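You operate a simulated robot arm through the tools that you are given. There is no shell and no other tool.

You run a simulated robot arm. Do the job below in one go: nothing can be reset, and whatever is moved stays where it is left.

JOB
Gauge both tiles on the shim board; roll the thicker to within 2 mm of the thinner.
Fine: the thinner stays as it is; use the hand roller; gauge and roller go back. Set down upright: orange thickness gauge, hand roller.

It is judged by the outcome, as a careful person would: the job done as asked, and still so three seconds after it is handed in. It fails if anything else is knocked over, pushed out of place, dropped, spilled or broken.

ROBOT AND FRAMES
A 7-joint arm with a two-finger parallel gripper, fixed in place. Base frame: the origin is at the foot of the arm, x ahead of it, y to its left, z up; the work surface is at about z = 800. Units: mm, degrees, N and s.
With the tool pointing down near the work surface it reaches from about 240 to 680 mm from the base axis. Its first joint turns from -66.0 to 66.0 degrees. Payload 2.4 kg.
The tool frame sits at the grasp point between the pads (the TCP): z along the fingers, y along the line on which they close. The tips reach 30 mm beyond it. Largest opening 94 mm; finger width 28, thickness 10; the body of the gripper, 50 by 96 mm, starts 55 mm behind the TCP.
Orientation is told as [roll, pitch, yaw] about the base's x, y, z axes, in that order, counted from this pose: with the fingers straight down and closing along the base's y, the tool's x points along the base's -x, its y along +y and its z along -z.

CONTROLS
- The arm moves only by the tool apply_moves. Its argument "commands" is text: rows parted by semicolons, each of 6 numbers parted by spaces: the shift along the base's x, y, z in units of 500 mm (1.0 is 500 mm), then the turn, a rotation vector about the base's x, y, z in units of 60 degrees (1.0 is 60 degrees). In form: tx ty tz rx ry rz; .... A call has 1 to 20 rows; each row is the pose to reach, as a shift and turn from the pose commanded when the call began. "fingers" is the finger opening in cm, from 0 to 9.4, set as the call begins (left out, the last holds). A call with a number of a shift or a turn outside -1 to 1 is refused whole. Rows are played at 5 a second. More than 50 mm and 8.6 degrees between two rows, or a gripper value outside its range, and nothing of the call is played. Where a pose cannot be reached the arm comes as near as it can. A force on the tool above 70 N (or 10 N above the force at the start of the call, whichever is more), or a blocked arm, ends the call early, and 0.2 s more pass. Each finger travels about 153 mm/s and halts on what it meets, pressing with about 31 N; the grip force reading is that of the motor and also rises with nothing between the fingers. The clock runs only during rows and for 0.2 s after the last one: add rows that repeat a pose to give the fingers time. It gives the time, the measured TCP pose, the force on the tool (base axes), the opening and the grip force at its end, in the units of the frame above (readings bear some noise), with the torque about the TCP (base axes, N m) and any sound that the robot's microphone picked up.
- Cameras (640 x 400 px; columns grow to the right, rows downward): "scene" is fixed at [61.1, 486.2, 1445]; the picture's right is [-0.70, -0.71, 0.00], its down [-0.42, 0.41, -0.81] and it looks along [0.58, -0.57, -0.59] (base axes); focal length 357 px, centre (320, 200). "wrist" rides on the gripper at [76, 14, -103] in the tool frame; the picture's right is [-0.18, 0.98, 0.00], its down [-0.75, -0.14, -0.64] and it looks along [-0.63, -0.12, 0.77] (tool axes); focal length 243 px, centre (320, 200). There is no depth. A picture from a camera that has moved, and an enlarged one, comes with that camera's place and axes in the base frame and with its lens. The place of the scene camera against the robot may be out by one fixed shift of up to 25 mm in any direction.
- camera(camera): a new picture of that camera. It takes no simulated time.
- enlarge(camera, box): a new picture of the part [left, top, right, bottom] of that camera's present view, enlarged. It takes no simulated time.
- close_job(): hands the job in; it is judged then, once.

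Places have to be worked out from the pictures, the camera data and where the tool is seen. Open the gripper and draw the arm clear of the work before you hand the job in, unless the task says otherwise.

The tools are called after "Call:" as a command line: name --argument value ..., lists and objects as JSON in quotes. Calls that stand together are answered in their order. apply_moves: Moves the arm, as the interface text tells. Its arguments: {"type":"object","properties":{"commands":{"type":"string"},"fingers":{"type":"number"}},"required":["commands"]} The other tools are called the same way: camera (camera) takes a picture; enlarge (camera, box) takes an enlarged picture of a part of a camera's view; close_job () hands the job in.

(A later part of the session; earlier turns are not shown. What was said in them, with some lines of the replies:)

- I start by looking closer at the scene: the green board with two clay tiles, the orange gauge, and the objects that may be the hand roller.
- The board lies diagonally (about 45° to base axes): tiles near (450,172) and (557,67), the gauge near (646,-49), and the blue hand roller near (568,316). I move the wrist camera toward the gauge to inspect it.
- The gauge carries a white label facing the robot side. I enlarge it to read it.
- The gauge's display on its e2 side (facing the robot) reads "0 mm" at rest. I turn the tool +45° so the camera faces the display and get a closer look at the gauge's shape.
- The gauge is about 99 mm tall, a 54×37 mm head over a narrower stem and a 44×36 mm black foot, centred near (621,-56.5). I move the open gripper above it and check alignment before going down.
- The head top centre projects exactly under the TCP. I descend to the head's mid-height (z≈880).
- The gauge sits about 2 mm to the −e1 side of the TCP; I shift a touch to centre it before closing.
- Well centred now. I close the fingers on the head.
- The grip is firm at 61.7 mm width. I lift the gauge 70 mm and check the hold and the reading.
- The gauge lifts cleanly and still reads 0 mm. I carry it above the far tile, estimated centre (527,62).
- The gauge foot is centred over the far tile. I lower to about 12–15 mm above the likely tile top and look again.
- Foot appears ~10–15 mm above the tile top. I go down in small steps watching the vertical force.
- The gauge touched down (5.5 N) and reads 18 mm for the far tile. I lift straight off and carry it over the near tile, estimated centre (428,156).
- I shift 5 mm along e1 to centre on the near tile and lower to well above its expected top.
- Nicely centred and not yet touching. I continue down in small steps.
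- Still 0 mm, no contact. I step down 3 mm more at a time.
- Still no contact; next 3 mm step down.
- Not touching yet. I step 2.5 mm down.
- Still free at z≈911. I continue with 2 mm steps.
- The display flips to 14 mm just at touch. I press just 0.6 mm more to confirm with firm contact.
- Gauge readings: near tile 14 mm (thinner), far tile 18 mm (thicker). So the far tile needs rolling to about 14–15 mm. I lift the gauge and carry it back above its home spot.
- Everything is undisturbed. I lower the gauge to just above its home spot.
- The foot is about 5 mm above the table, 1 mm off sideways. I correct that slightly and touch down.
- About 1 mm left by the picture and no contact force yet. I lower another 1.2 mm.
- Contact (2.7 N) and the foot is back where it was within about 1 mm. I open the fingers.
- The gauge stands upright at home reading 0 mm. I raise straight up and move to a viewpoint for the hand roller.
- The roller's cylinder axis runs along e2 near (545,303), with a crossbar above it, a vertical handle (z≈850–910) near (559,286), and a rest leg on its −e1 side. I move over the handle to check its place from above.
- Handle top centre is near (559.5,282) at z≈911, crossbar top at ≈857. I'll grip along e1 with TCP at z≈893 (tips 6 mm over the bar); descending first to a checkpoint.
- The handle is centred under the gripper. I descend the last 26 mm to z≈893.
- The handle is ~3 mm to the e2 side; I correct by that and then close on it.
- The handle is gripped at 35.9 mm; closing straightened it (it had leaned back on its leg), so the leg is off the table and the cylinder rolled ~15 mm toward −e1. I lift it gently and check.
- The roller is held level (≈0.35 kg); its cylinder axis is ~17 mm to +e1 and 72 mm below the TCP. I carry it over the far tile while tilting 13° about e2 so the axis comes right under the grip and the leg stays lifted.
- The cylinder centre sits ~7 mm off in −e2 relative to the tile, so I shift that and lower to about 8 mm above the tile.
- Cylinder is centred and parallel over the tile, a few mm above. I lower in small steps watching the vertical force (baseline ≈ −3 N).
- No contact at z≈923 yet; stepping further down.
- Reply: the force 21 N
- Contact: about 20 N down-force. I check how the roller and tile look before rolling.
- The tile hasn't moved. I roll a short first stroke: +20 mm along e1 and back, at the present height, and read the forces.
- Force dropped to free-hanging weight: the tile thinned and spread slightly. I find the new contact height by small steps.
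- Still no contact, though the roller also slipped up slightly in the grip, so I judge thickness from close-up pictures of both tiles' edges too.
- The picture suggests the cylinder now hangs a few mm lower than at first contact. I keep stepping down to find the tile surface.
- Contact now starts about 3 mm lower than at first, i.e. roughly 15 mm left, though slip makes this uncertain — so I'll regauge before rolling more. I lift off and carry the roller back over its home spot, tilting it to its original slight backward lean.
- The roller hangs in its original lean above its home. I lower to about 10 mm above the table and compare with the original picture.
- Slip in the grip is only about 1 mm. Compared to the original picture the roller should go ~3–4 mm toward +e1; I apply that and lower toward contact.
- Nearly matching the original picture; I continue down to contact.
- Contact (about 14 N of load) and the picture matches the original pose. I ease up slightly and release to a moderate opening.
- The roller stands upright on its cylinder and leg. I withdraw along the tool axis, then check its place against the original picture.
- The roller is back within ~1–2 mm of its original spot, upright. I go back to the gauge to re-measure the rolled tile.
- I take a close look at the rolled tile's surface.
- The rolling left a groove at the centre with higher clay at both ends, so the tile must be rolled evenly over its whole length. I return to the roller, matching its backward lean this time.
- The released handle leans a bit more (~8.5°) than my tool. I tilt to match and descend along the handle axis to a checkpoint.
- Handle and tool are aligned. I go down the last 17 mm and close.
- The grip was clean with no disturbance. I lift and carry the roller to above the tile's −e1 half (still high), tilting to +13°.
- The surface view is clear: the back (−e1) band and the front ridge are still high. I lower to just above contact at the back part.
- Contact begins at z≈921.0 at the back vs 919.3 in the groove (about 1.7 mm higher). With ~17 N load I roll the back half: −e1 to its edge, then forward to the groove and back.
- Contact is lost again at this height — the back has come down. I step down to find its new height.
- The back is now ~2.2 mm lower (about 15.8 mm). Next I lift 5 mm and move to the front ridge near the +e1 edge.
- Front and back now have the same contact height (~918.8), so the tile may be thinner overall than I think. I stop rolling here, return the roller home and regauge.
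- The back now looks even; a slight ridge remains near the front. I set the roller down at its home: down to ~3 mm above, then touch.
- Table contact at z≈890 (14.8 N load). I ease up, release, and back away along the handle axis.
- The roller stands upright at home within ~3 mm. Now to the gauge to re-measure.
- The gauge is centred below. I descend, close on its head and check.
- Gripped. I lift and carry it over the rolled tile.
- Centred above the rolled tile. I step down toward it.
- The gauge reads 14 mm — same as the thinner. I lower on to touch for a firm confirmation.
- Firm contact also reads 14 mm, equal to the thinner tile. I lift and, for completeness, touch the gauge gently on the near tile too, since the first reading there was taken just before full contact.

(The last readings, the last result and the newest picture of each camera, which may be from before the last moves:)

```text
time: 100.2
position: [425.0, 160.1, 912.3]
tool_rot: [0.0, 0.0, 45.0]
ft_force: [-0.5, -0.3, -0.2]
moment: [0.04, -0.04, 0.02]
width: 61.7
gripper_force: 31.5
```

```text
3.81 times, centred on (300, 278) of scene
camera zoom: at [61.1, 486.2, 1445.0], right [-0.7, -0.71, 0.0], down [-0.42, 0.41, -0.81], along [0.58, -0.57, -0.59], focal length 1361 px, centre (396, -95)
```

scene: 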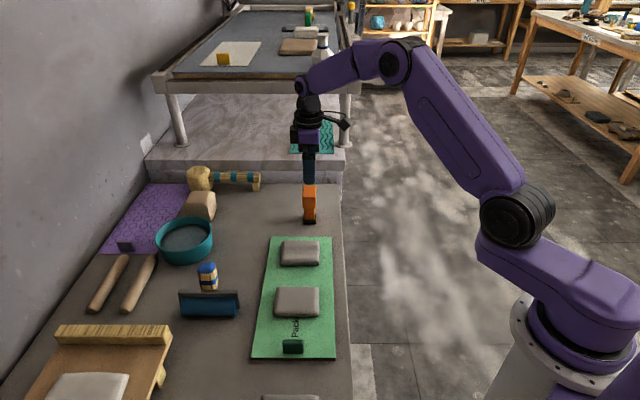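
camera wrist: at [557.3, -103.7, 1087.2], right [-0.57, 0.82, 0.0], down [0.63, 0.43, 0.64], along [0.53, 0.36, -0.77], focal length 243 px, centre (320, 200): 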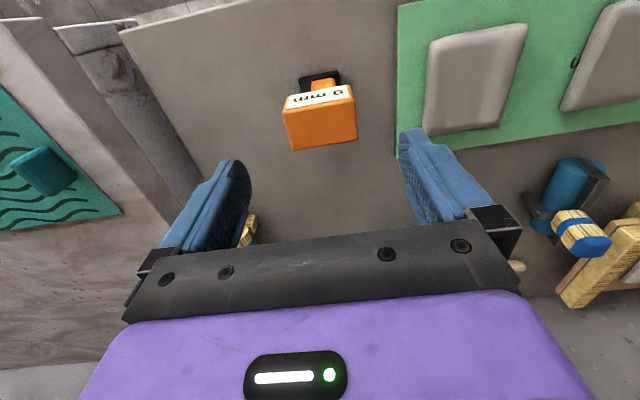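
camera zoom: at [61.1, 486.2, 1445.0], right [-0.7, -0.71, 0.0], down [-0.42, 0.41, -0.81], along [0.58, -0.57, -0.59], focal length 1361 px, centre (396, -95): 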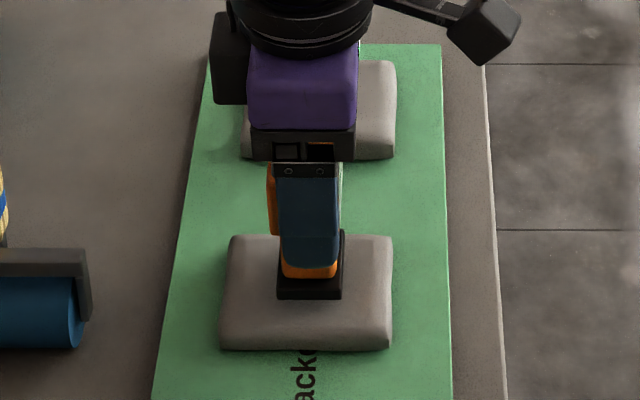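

Call:
apply_moves --commands "0 0 -0.005 0 0 0; 0 0 -0.01 0 0 0; 0 0 -0.01 0 0 0"

Call:
apply_moves --commands "0 0 -0.002 0 0 0; 0 0 -0.002 0 0 0"

Call:
apply_moves --commands "0 0 -0.0015 0 0 0; 0 0 -0.0015 0 0 0"

Call:
enlarge --camera "wrist" --box '[220, 20, 420, 220]'

```text
time: 101.0
position: [425.9, 160.8, 907.0]
tool_rot: [0.0, 0.0, 45.0]
ft_force: [0.0, 0.8, -1.1]
moment: [0.01, -0.01, -0.01]
width: 61.8
gripper_force: 30.6
```

```text
time: 101.6
position: [424.9, 160.9, 905.4]
tool_rot: [0.0, -0.1, 45.1]
ft_force: [-0.2, -1.0, -0.4]
moment: [0.0, -0.03, 0.02]
width: 61.9
gripper_force: 31.1
```

```text
time: 102.2
position: [425.2, 160.4, 905.5]
tool_rot: [0.0, 0.0, 44.9]
ft_force: [0.7, -0.1, -0.4]
moment: [0.0, -0.02, -0.02]
width: 62.0
gripper_force: 31.1
```

```text
2.00 times, centred on (320, 120) of wrist
camera zoom: at [360.4, 116.2, 1007.5], right [-0.57, 0.82, 0.0], down [0.63, 0.43, 0.64], along [0.53, 0.36, -0.77], focal length 485 px, centre (320, 360)
```

zoom: 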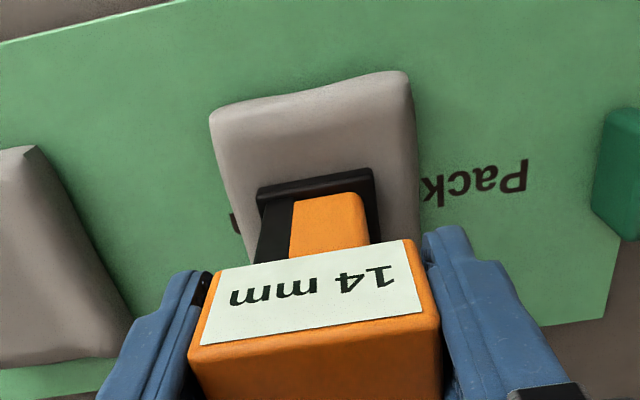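

Reading 14 mm, about to touch. Two more tiny steps.

Call:
apply_moves --commands "0 0 -0.0015 0 0 0; 0 0 -0.0015 0 0 0"

Call:
apply_moves --commands "0 0 -0.001 0 0 0; 0 0 -0.001 0 0 0"

```text
time: 102.8
position: [425.5, 160.2, 905.0]
tool_rot: [-0.1, 0.1, 45.0]
ft_force: [-0.8, 0.0, -1.6]
moment: [-0.03, -0.02, -0.02]
width: 61.9
gripper_force: 31.0
```

```text
time: 103.4
position: [423.6, 160.5, 904.8]
tool_rot: [0.0, 0.0, 45.0]
ft_force: [0.4, -0.8, 0.7]
moment: [0.0, -0.03, -0.01]
width: 61.7
gripper_force: 31.2
```

Call:
apply_moves --commands "0 0 -0.0005 0 0 0; 0 0 -0.0005 0 0 0"

Call:
enlarge --camera "wrist" --box '[220, 100, 420, 220]'

Call:
enlarge --camera "scene" --box '[250, 225, 350, 330]'

```text
time: 104.0
position: [425.5, 159.8, 904.7]
tool_rot: [-0.1, 0.0, 45.1]
ft_force: [0.3, 1.2, 2.5]
moment: [0.1, -0.04, -0.02]
width: 61.9
gripper_force: 30.8
```

```text
3.20 times, centred on (320, 160) of wrist
camera zoom: at [360.2, 116.5, 1006.4], right [-0.57, 0.82, 0.0], down [0.63, 0.43, 0.64], along [0.53, 0.36, -0.77], focal length 776 px, centre (320, 328)
```

zoom: 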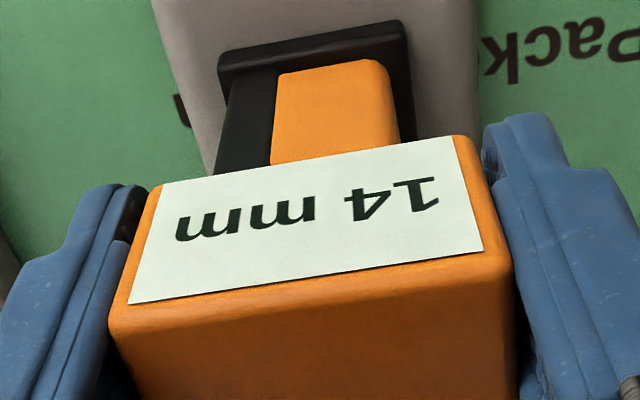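

```text
3.81 times, centred on (300, 278) of scene
camera zoom: at [61.0, 486.2, 1445.0], right [-0.7, -0.71, 0.0], down [-0.42, 0.41, -0.81], along [0.58, -0.57, -0.59], focal length 1361 px, centre (396, -95)
```

zoom: 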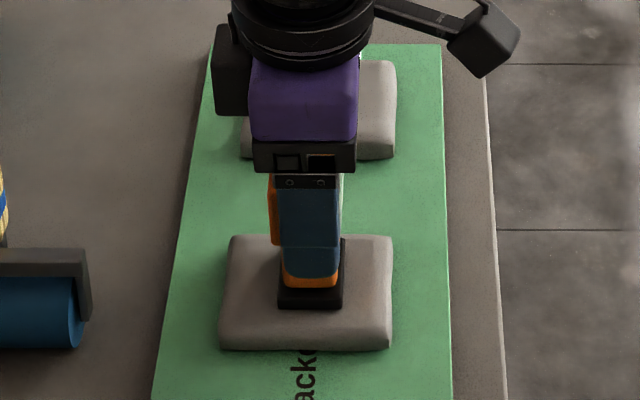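

Touching at 2–3 N, the near tile reads 14 mm: both equal. I lift and carry the gauge back above its home.

Call:
apply_moves --commands "0 0 0.02 0 0 0; 0 0 0.06 0 0 0; 0 0 0.112 0 0 0; 0.0493 -0.0549 0.112 0 0 0; 0.0985 -0.1098 0.112 0 0 0; 0.1478 -0.1646 0.112 0 0 0; 0.197 -0.2195 0.112 0 0 0; 0.2463 -0.2744 0.112 0 0 0; 0.2955 -0.3293 0.112 0 0 0; 0.3448 -0.3841 0.112 0 0 0; 0.394 -0.439 0.112 0 0 0; 0.394 -0.439 0.112 0 0 0"

Call:
apply_moves --commands "0 0 -0.05 0 0 0; 0 0 -0.1 0 0 0; 0 0 -0.135 0 0 0; 0 0 -0.152 0 0 0; 0 0 -0.152 0 0 0"

Call:
enlarge --camera "scene" --box '[285, 175, 345, 235]'

```text
time: 106.6
position: [620.4, -61.0, 961.9]
tool_rot: [0.0, 0.0, 45.1]
ft_force: [0.0, -0.6, -0.1]
moment: [0.03, -0.02, 0.0]
width: 61.8
gripper_force: 30.8
```

```text
time: 107.8
position: [622.0, -60.4, 885.1]
tool_rot: [0.1, -0.1, 45.0]
ft_force: [-0.1, -0.6, -2.3]
moment: [-0.04, -0.01, 0.03]
width: 61.7
gripper_force: 30.8
```

```text
6.67 times, centred on (315, 205) of scene
camera zoom: at [61.1, 486.2, 1445.0], right [-0.7, -0.71, 0.0], down [-0.42, 0.41, -0.81], along [0.58, -0.57, -0.59], focal length 2382 px, centre (353, 167)
```

zoom: 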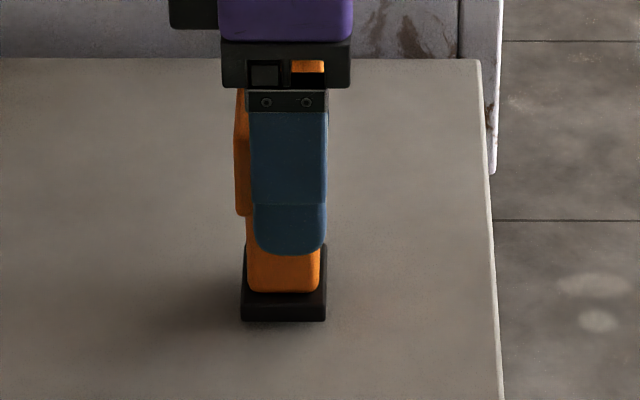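

Call:
apply_moves --commands "-0.001 -0.001 -0.004 0 0 0; -0.001 -0.001 -0.007 0 0 0; -0.001 -0.001 -0.007 0 0 0"

Call:
apply_moves --commands "0 0 -0.0015 0 0 0; 0 0 -0.0015 0 0 0"

Call:
enlarge --camera "scene" --box '[285, 175, 345, 235]'

```text
time: 108.6
position: [621.1, -58.7, 881.1]
tool_rot: [0.0, 0.0, 45.0]
ft_force: [-1.2, 0.1, 2.6]
moment: [0.04, 0.04, 0.01]
width: 61.9
gripper_force: 30.8
```

```text
time: 109.2
position: [621.7, -59.6, 881.3]
tool_rot: [-0.2, 0.0, 45.0]
ft_force: [-5.9, -0.6, 16.0]
moment: [0.02, 0.32, 0.01]
width: 61.7
gripper_force: 30.9
```

```text
6.67 times, centred on (315, 205) of scene
camera zoom: at [60.6, 486.2, 1445.0], right [-0.7, -0.71, 0.0], down [-0.42, 0.41, -0.81], along [0.58, -0.57, -0.59], focal length 2382 px, centre (353, 167)
```

zoom: 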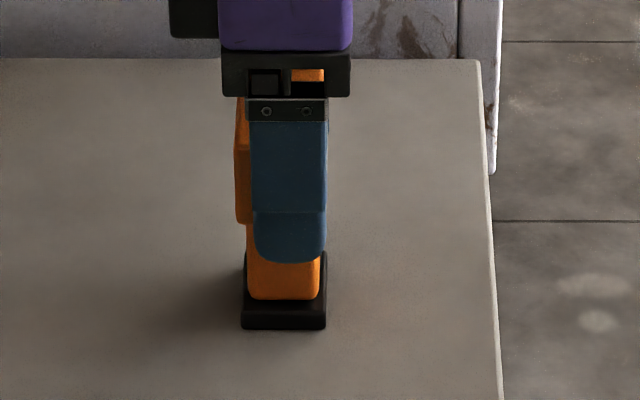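

Firm table contact (16 N); I ease back up 0.75 mm to relieve it, then open the fingers.

Call:
apply_moves --commands "0 0 0.0015 0 0 0; 0 0 0.0015 0 0 0"

Call:
apply_moves --commands "0 0 0 0 0 0; 0 0 0 0 0 0; 0 0 0 0 0 0" --fingers 9.4

Call:
apply_moves --commands "0 0 0.04 0 0 0; 0 0 0.1 0 0 0; 0 0 0.16 0 0 0; 0 0 0.21 0 0 0; 0 0 0.21 0 0 0"

Call:
enlarge --camera "scene" --box '[285, 175, 345, 235]'

Call:
camera --camera "wrist"

```text
time: 109.8
position: [622.7, -60.4, 881.4]
tool_rot: [0.0, 0.1, 45.0]
ft_force: [-2.6, -1.7, 10.4]
moment: [-0.1, 0.05, -0.02]
width: 61.9
gripper_force: 31.0
```

```text
time: 110.6
position: [621.7, -59.5, 881.8]
tool_rot: [0.0, 0.1, 44.9]
ft_force: [-0.3, -0.4, 0.4]
moment: [0.02, 0.0, 0.01]
width: 93.9
gripper_force: 0.1
```

```text
time: 111.8
position: [621.9, -58.7, 985.7]
tool_rot: [0.0, 0.0, 45.0]
ft_force: [-0.2, -0.6, -0.9]
moment: [-0.02, 0.02, -0.02]
width: 93.7
gripper_force: 0.0
```

```text
6.67 times, centred on (315, 205) of scene
camera zoom: at [61.1, 486.2, 1445.0], right [-0.7, -0.71, 0.0], down [-0.42, 0.41, -0.81], along [0.58, -0.57, -0.59], focal length 2382 px, centre (353, 167)
```

zoom: 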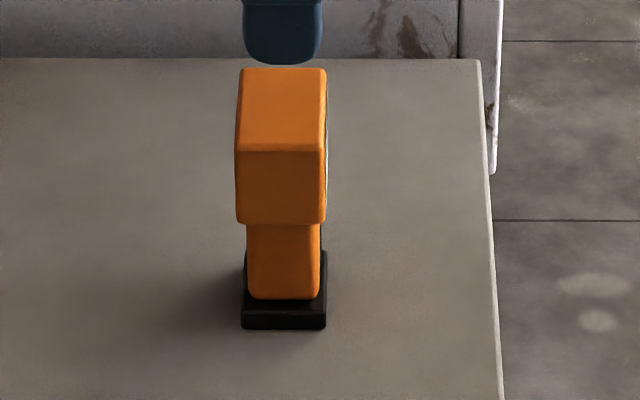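

```text
taken
camera wrist: at [557.2, -102.9, 1088.8], right [-0.57, 0.82, 0.0], down [0.63, 0.43, 0.64], along [0.53, 0.36, -0.77], focal length 243 px, centre (320, 200)
```

wrist: 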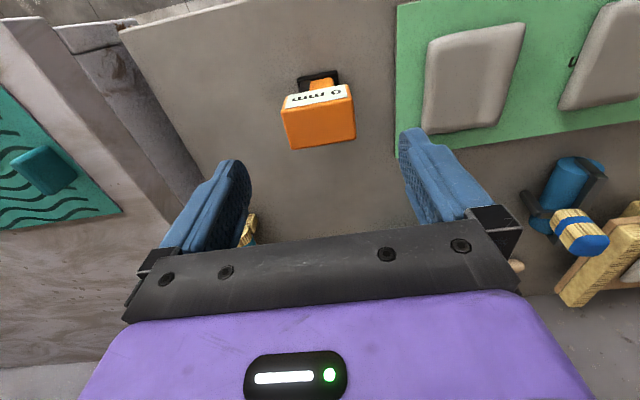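

The gauge stands at home within ~2 mm, upright. I move the arm back to its clear starting pose and do a final survey.

Call:
apply_moves --commands "-0.03 0.02 0.05 0 0 -0.05; -0.087 0.055 0.09 0 0 -0.125; -0.147 0.091 0.125 0 0 -0.2; -0.207 0.128 0.155 0 0 -0.28; -0.267 0.165 0.185 0 0 -0.36; -0.327 0.203 0.21 0 0 -0.44; -0.387 0.24 0.235 0 0 -0.52; -0.447 0.277 0.26 0 0 -0.6; -0.507 0.314 0.285 0 0 -0.68; -0.57 0.353 0.308 0 0 -0.75; -0.57 0.353 0.308 0 0 -0.75"

Call:
camera --camera "scene"

Call:
enlarge --camera "scene" --box '[60, 150, 360, 340]'

Call:
enlarge --camera "scene" --box '[230, 160, 370, 400]'

Call:
camera --camera "wrist"

```text
time: 114.2
position: [334.4, 117.6, 1140.7]
tool_rot: [0.0, 0.0, -0.1]
ft_force: [-0.1, 0.3, -0.4]
moment: [0.0, 0.0, 0.01]
width: 94.0
gripper_force: 0.1
```

```text
taken
```

scene: 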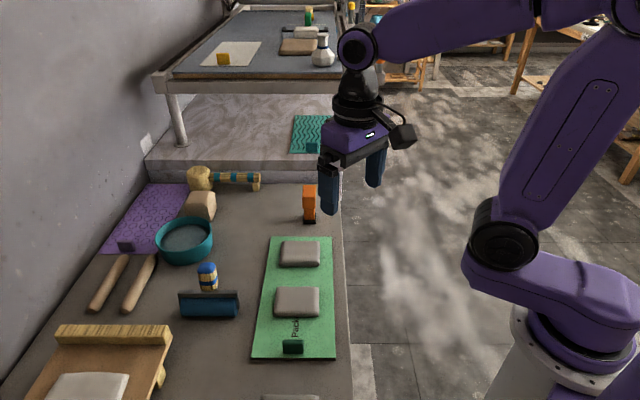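

```text
2.11 times, centred on (210, 245) of scene
camera zoom: at [61.1, 486.2, 1445.0], right [-0.7, -0.71, 0.0], down [-0.42, 0.41, -0.81], along [0.58, -0.57, -0.59], focal length 752 px, centre (552, 105)
```

zoom: 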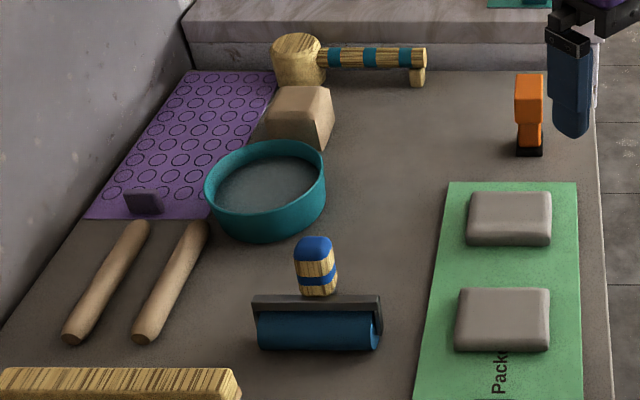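

```text
1.67 times, centred on (300, 280) of scene
camera zoom: at [61.1, 486.2, 1445.0], right [-0.7, -0.71, 0.0], down [-0.42, 0.41, -0.81], along [0.58, -0.57, -0.59], focal length 596 px, centre (353, 67)
```

zoom: 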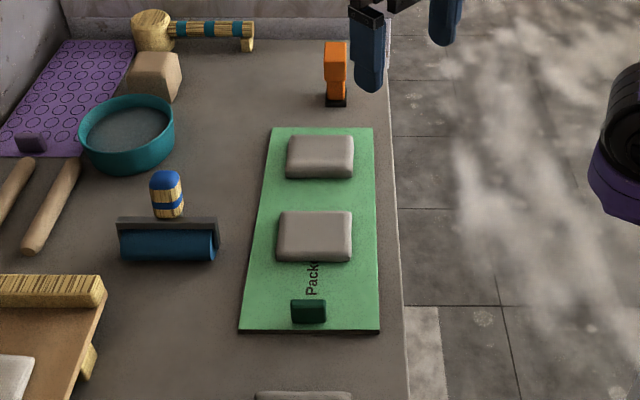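

```text
taken
camera wrist: at [257.7, 132.2, 1242.2], right [0.18, 0.98, 0.0], down [0.75, -0.14, 0.64], along [0.63, -0.12, -0.77], focal length 243 px, centre (320, 200)
```

wrist: 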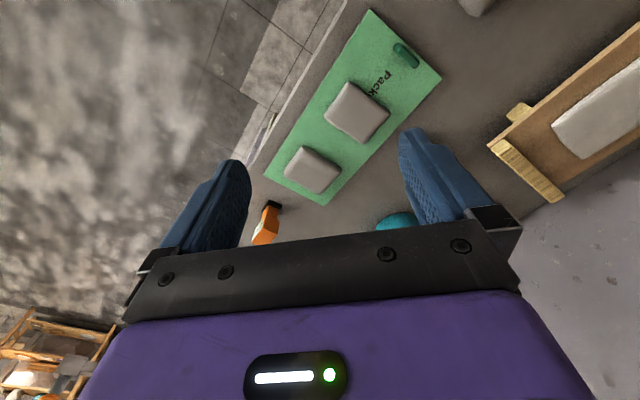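

The survey shows both tiles on the board, with the far tile rolled from 18 to 14 mm and the near tile untouched at 14 mm. The gauge and roller stand upright at home, nothing else has moved, and the gripper is open and clear, so I hand the job in.

Call:
close_job

```text
The job is handed in.
```

The far tile was the thicker one. I rolled it down with the hand roller from 18 mm to 14 mm, so both tiles now gauge 14 mm.

- **Gauging:** I first read 18 mm on the far tile and 14 mm on the near one. After rolling, I gauged both again with the gauge foot touching, and each read 14 mm.
- **Thinner tile:** The near tile was never rolled. It was only touched lightly by the gauge, and its reading did not change.
- **Rolled tile's surface:** The far tile spread slightly as it thinned, and a faint ridge was visible near its front edge after the last rolling.
- **Gauge and roller:** Both are back upright, by the pictures about 2 mm (gauge) and 3 mm (roller) from where they started.
- **Rest of the table:** The final pictures show nothing else moved. The arm is back at its starting pose with the gripper open.
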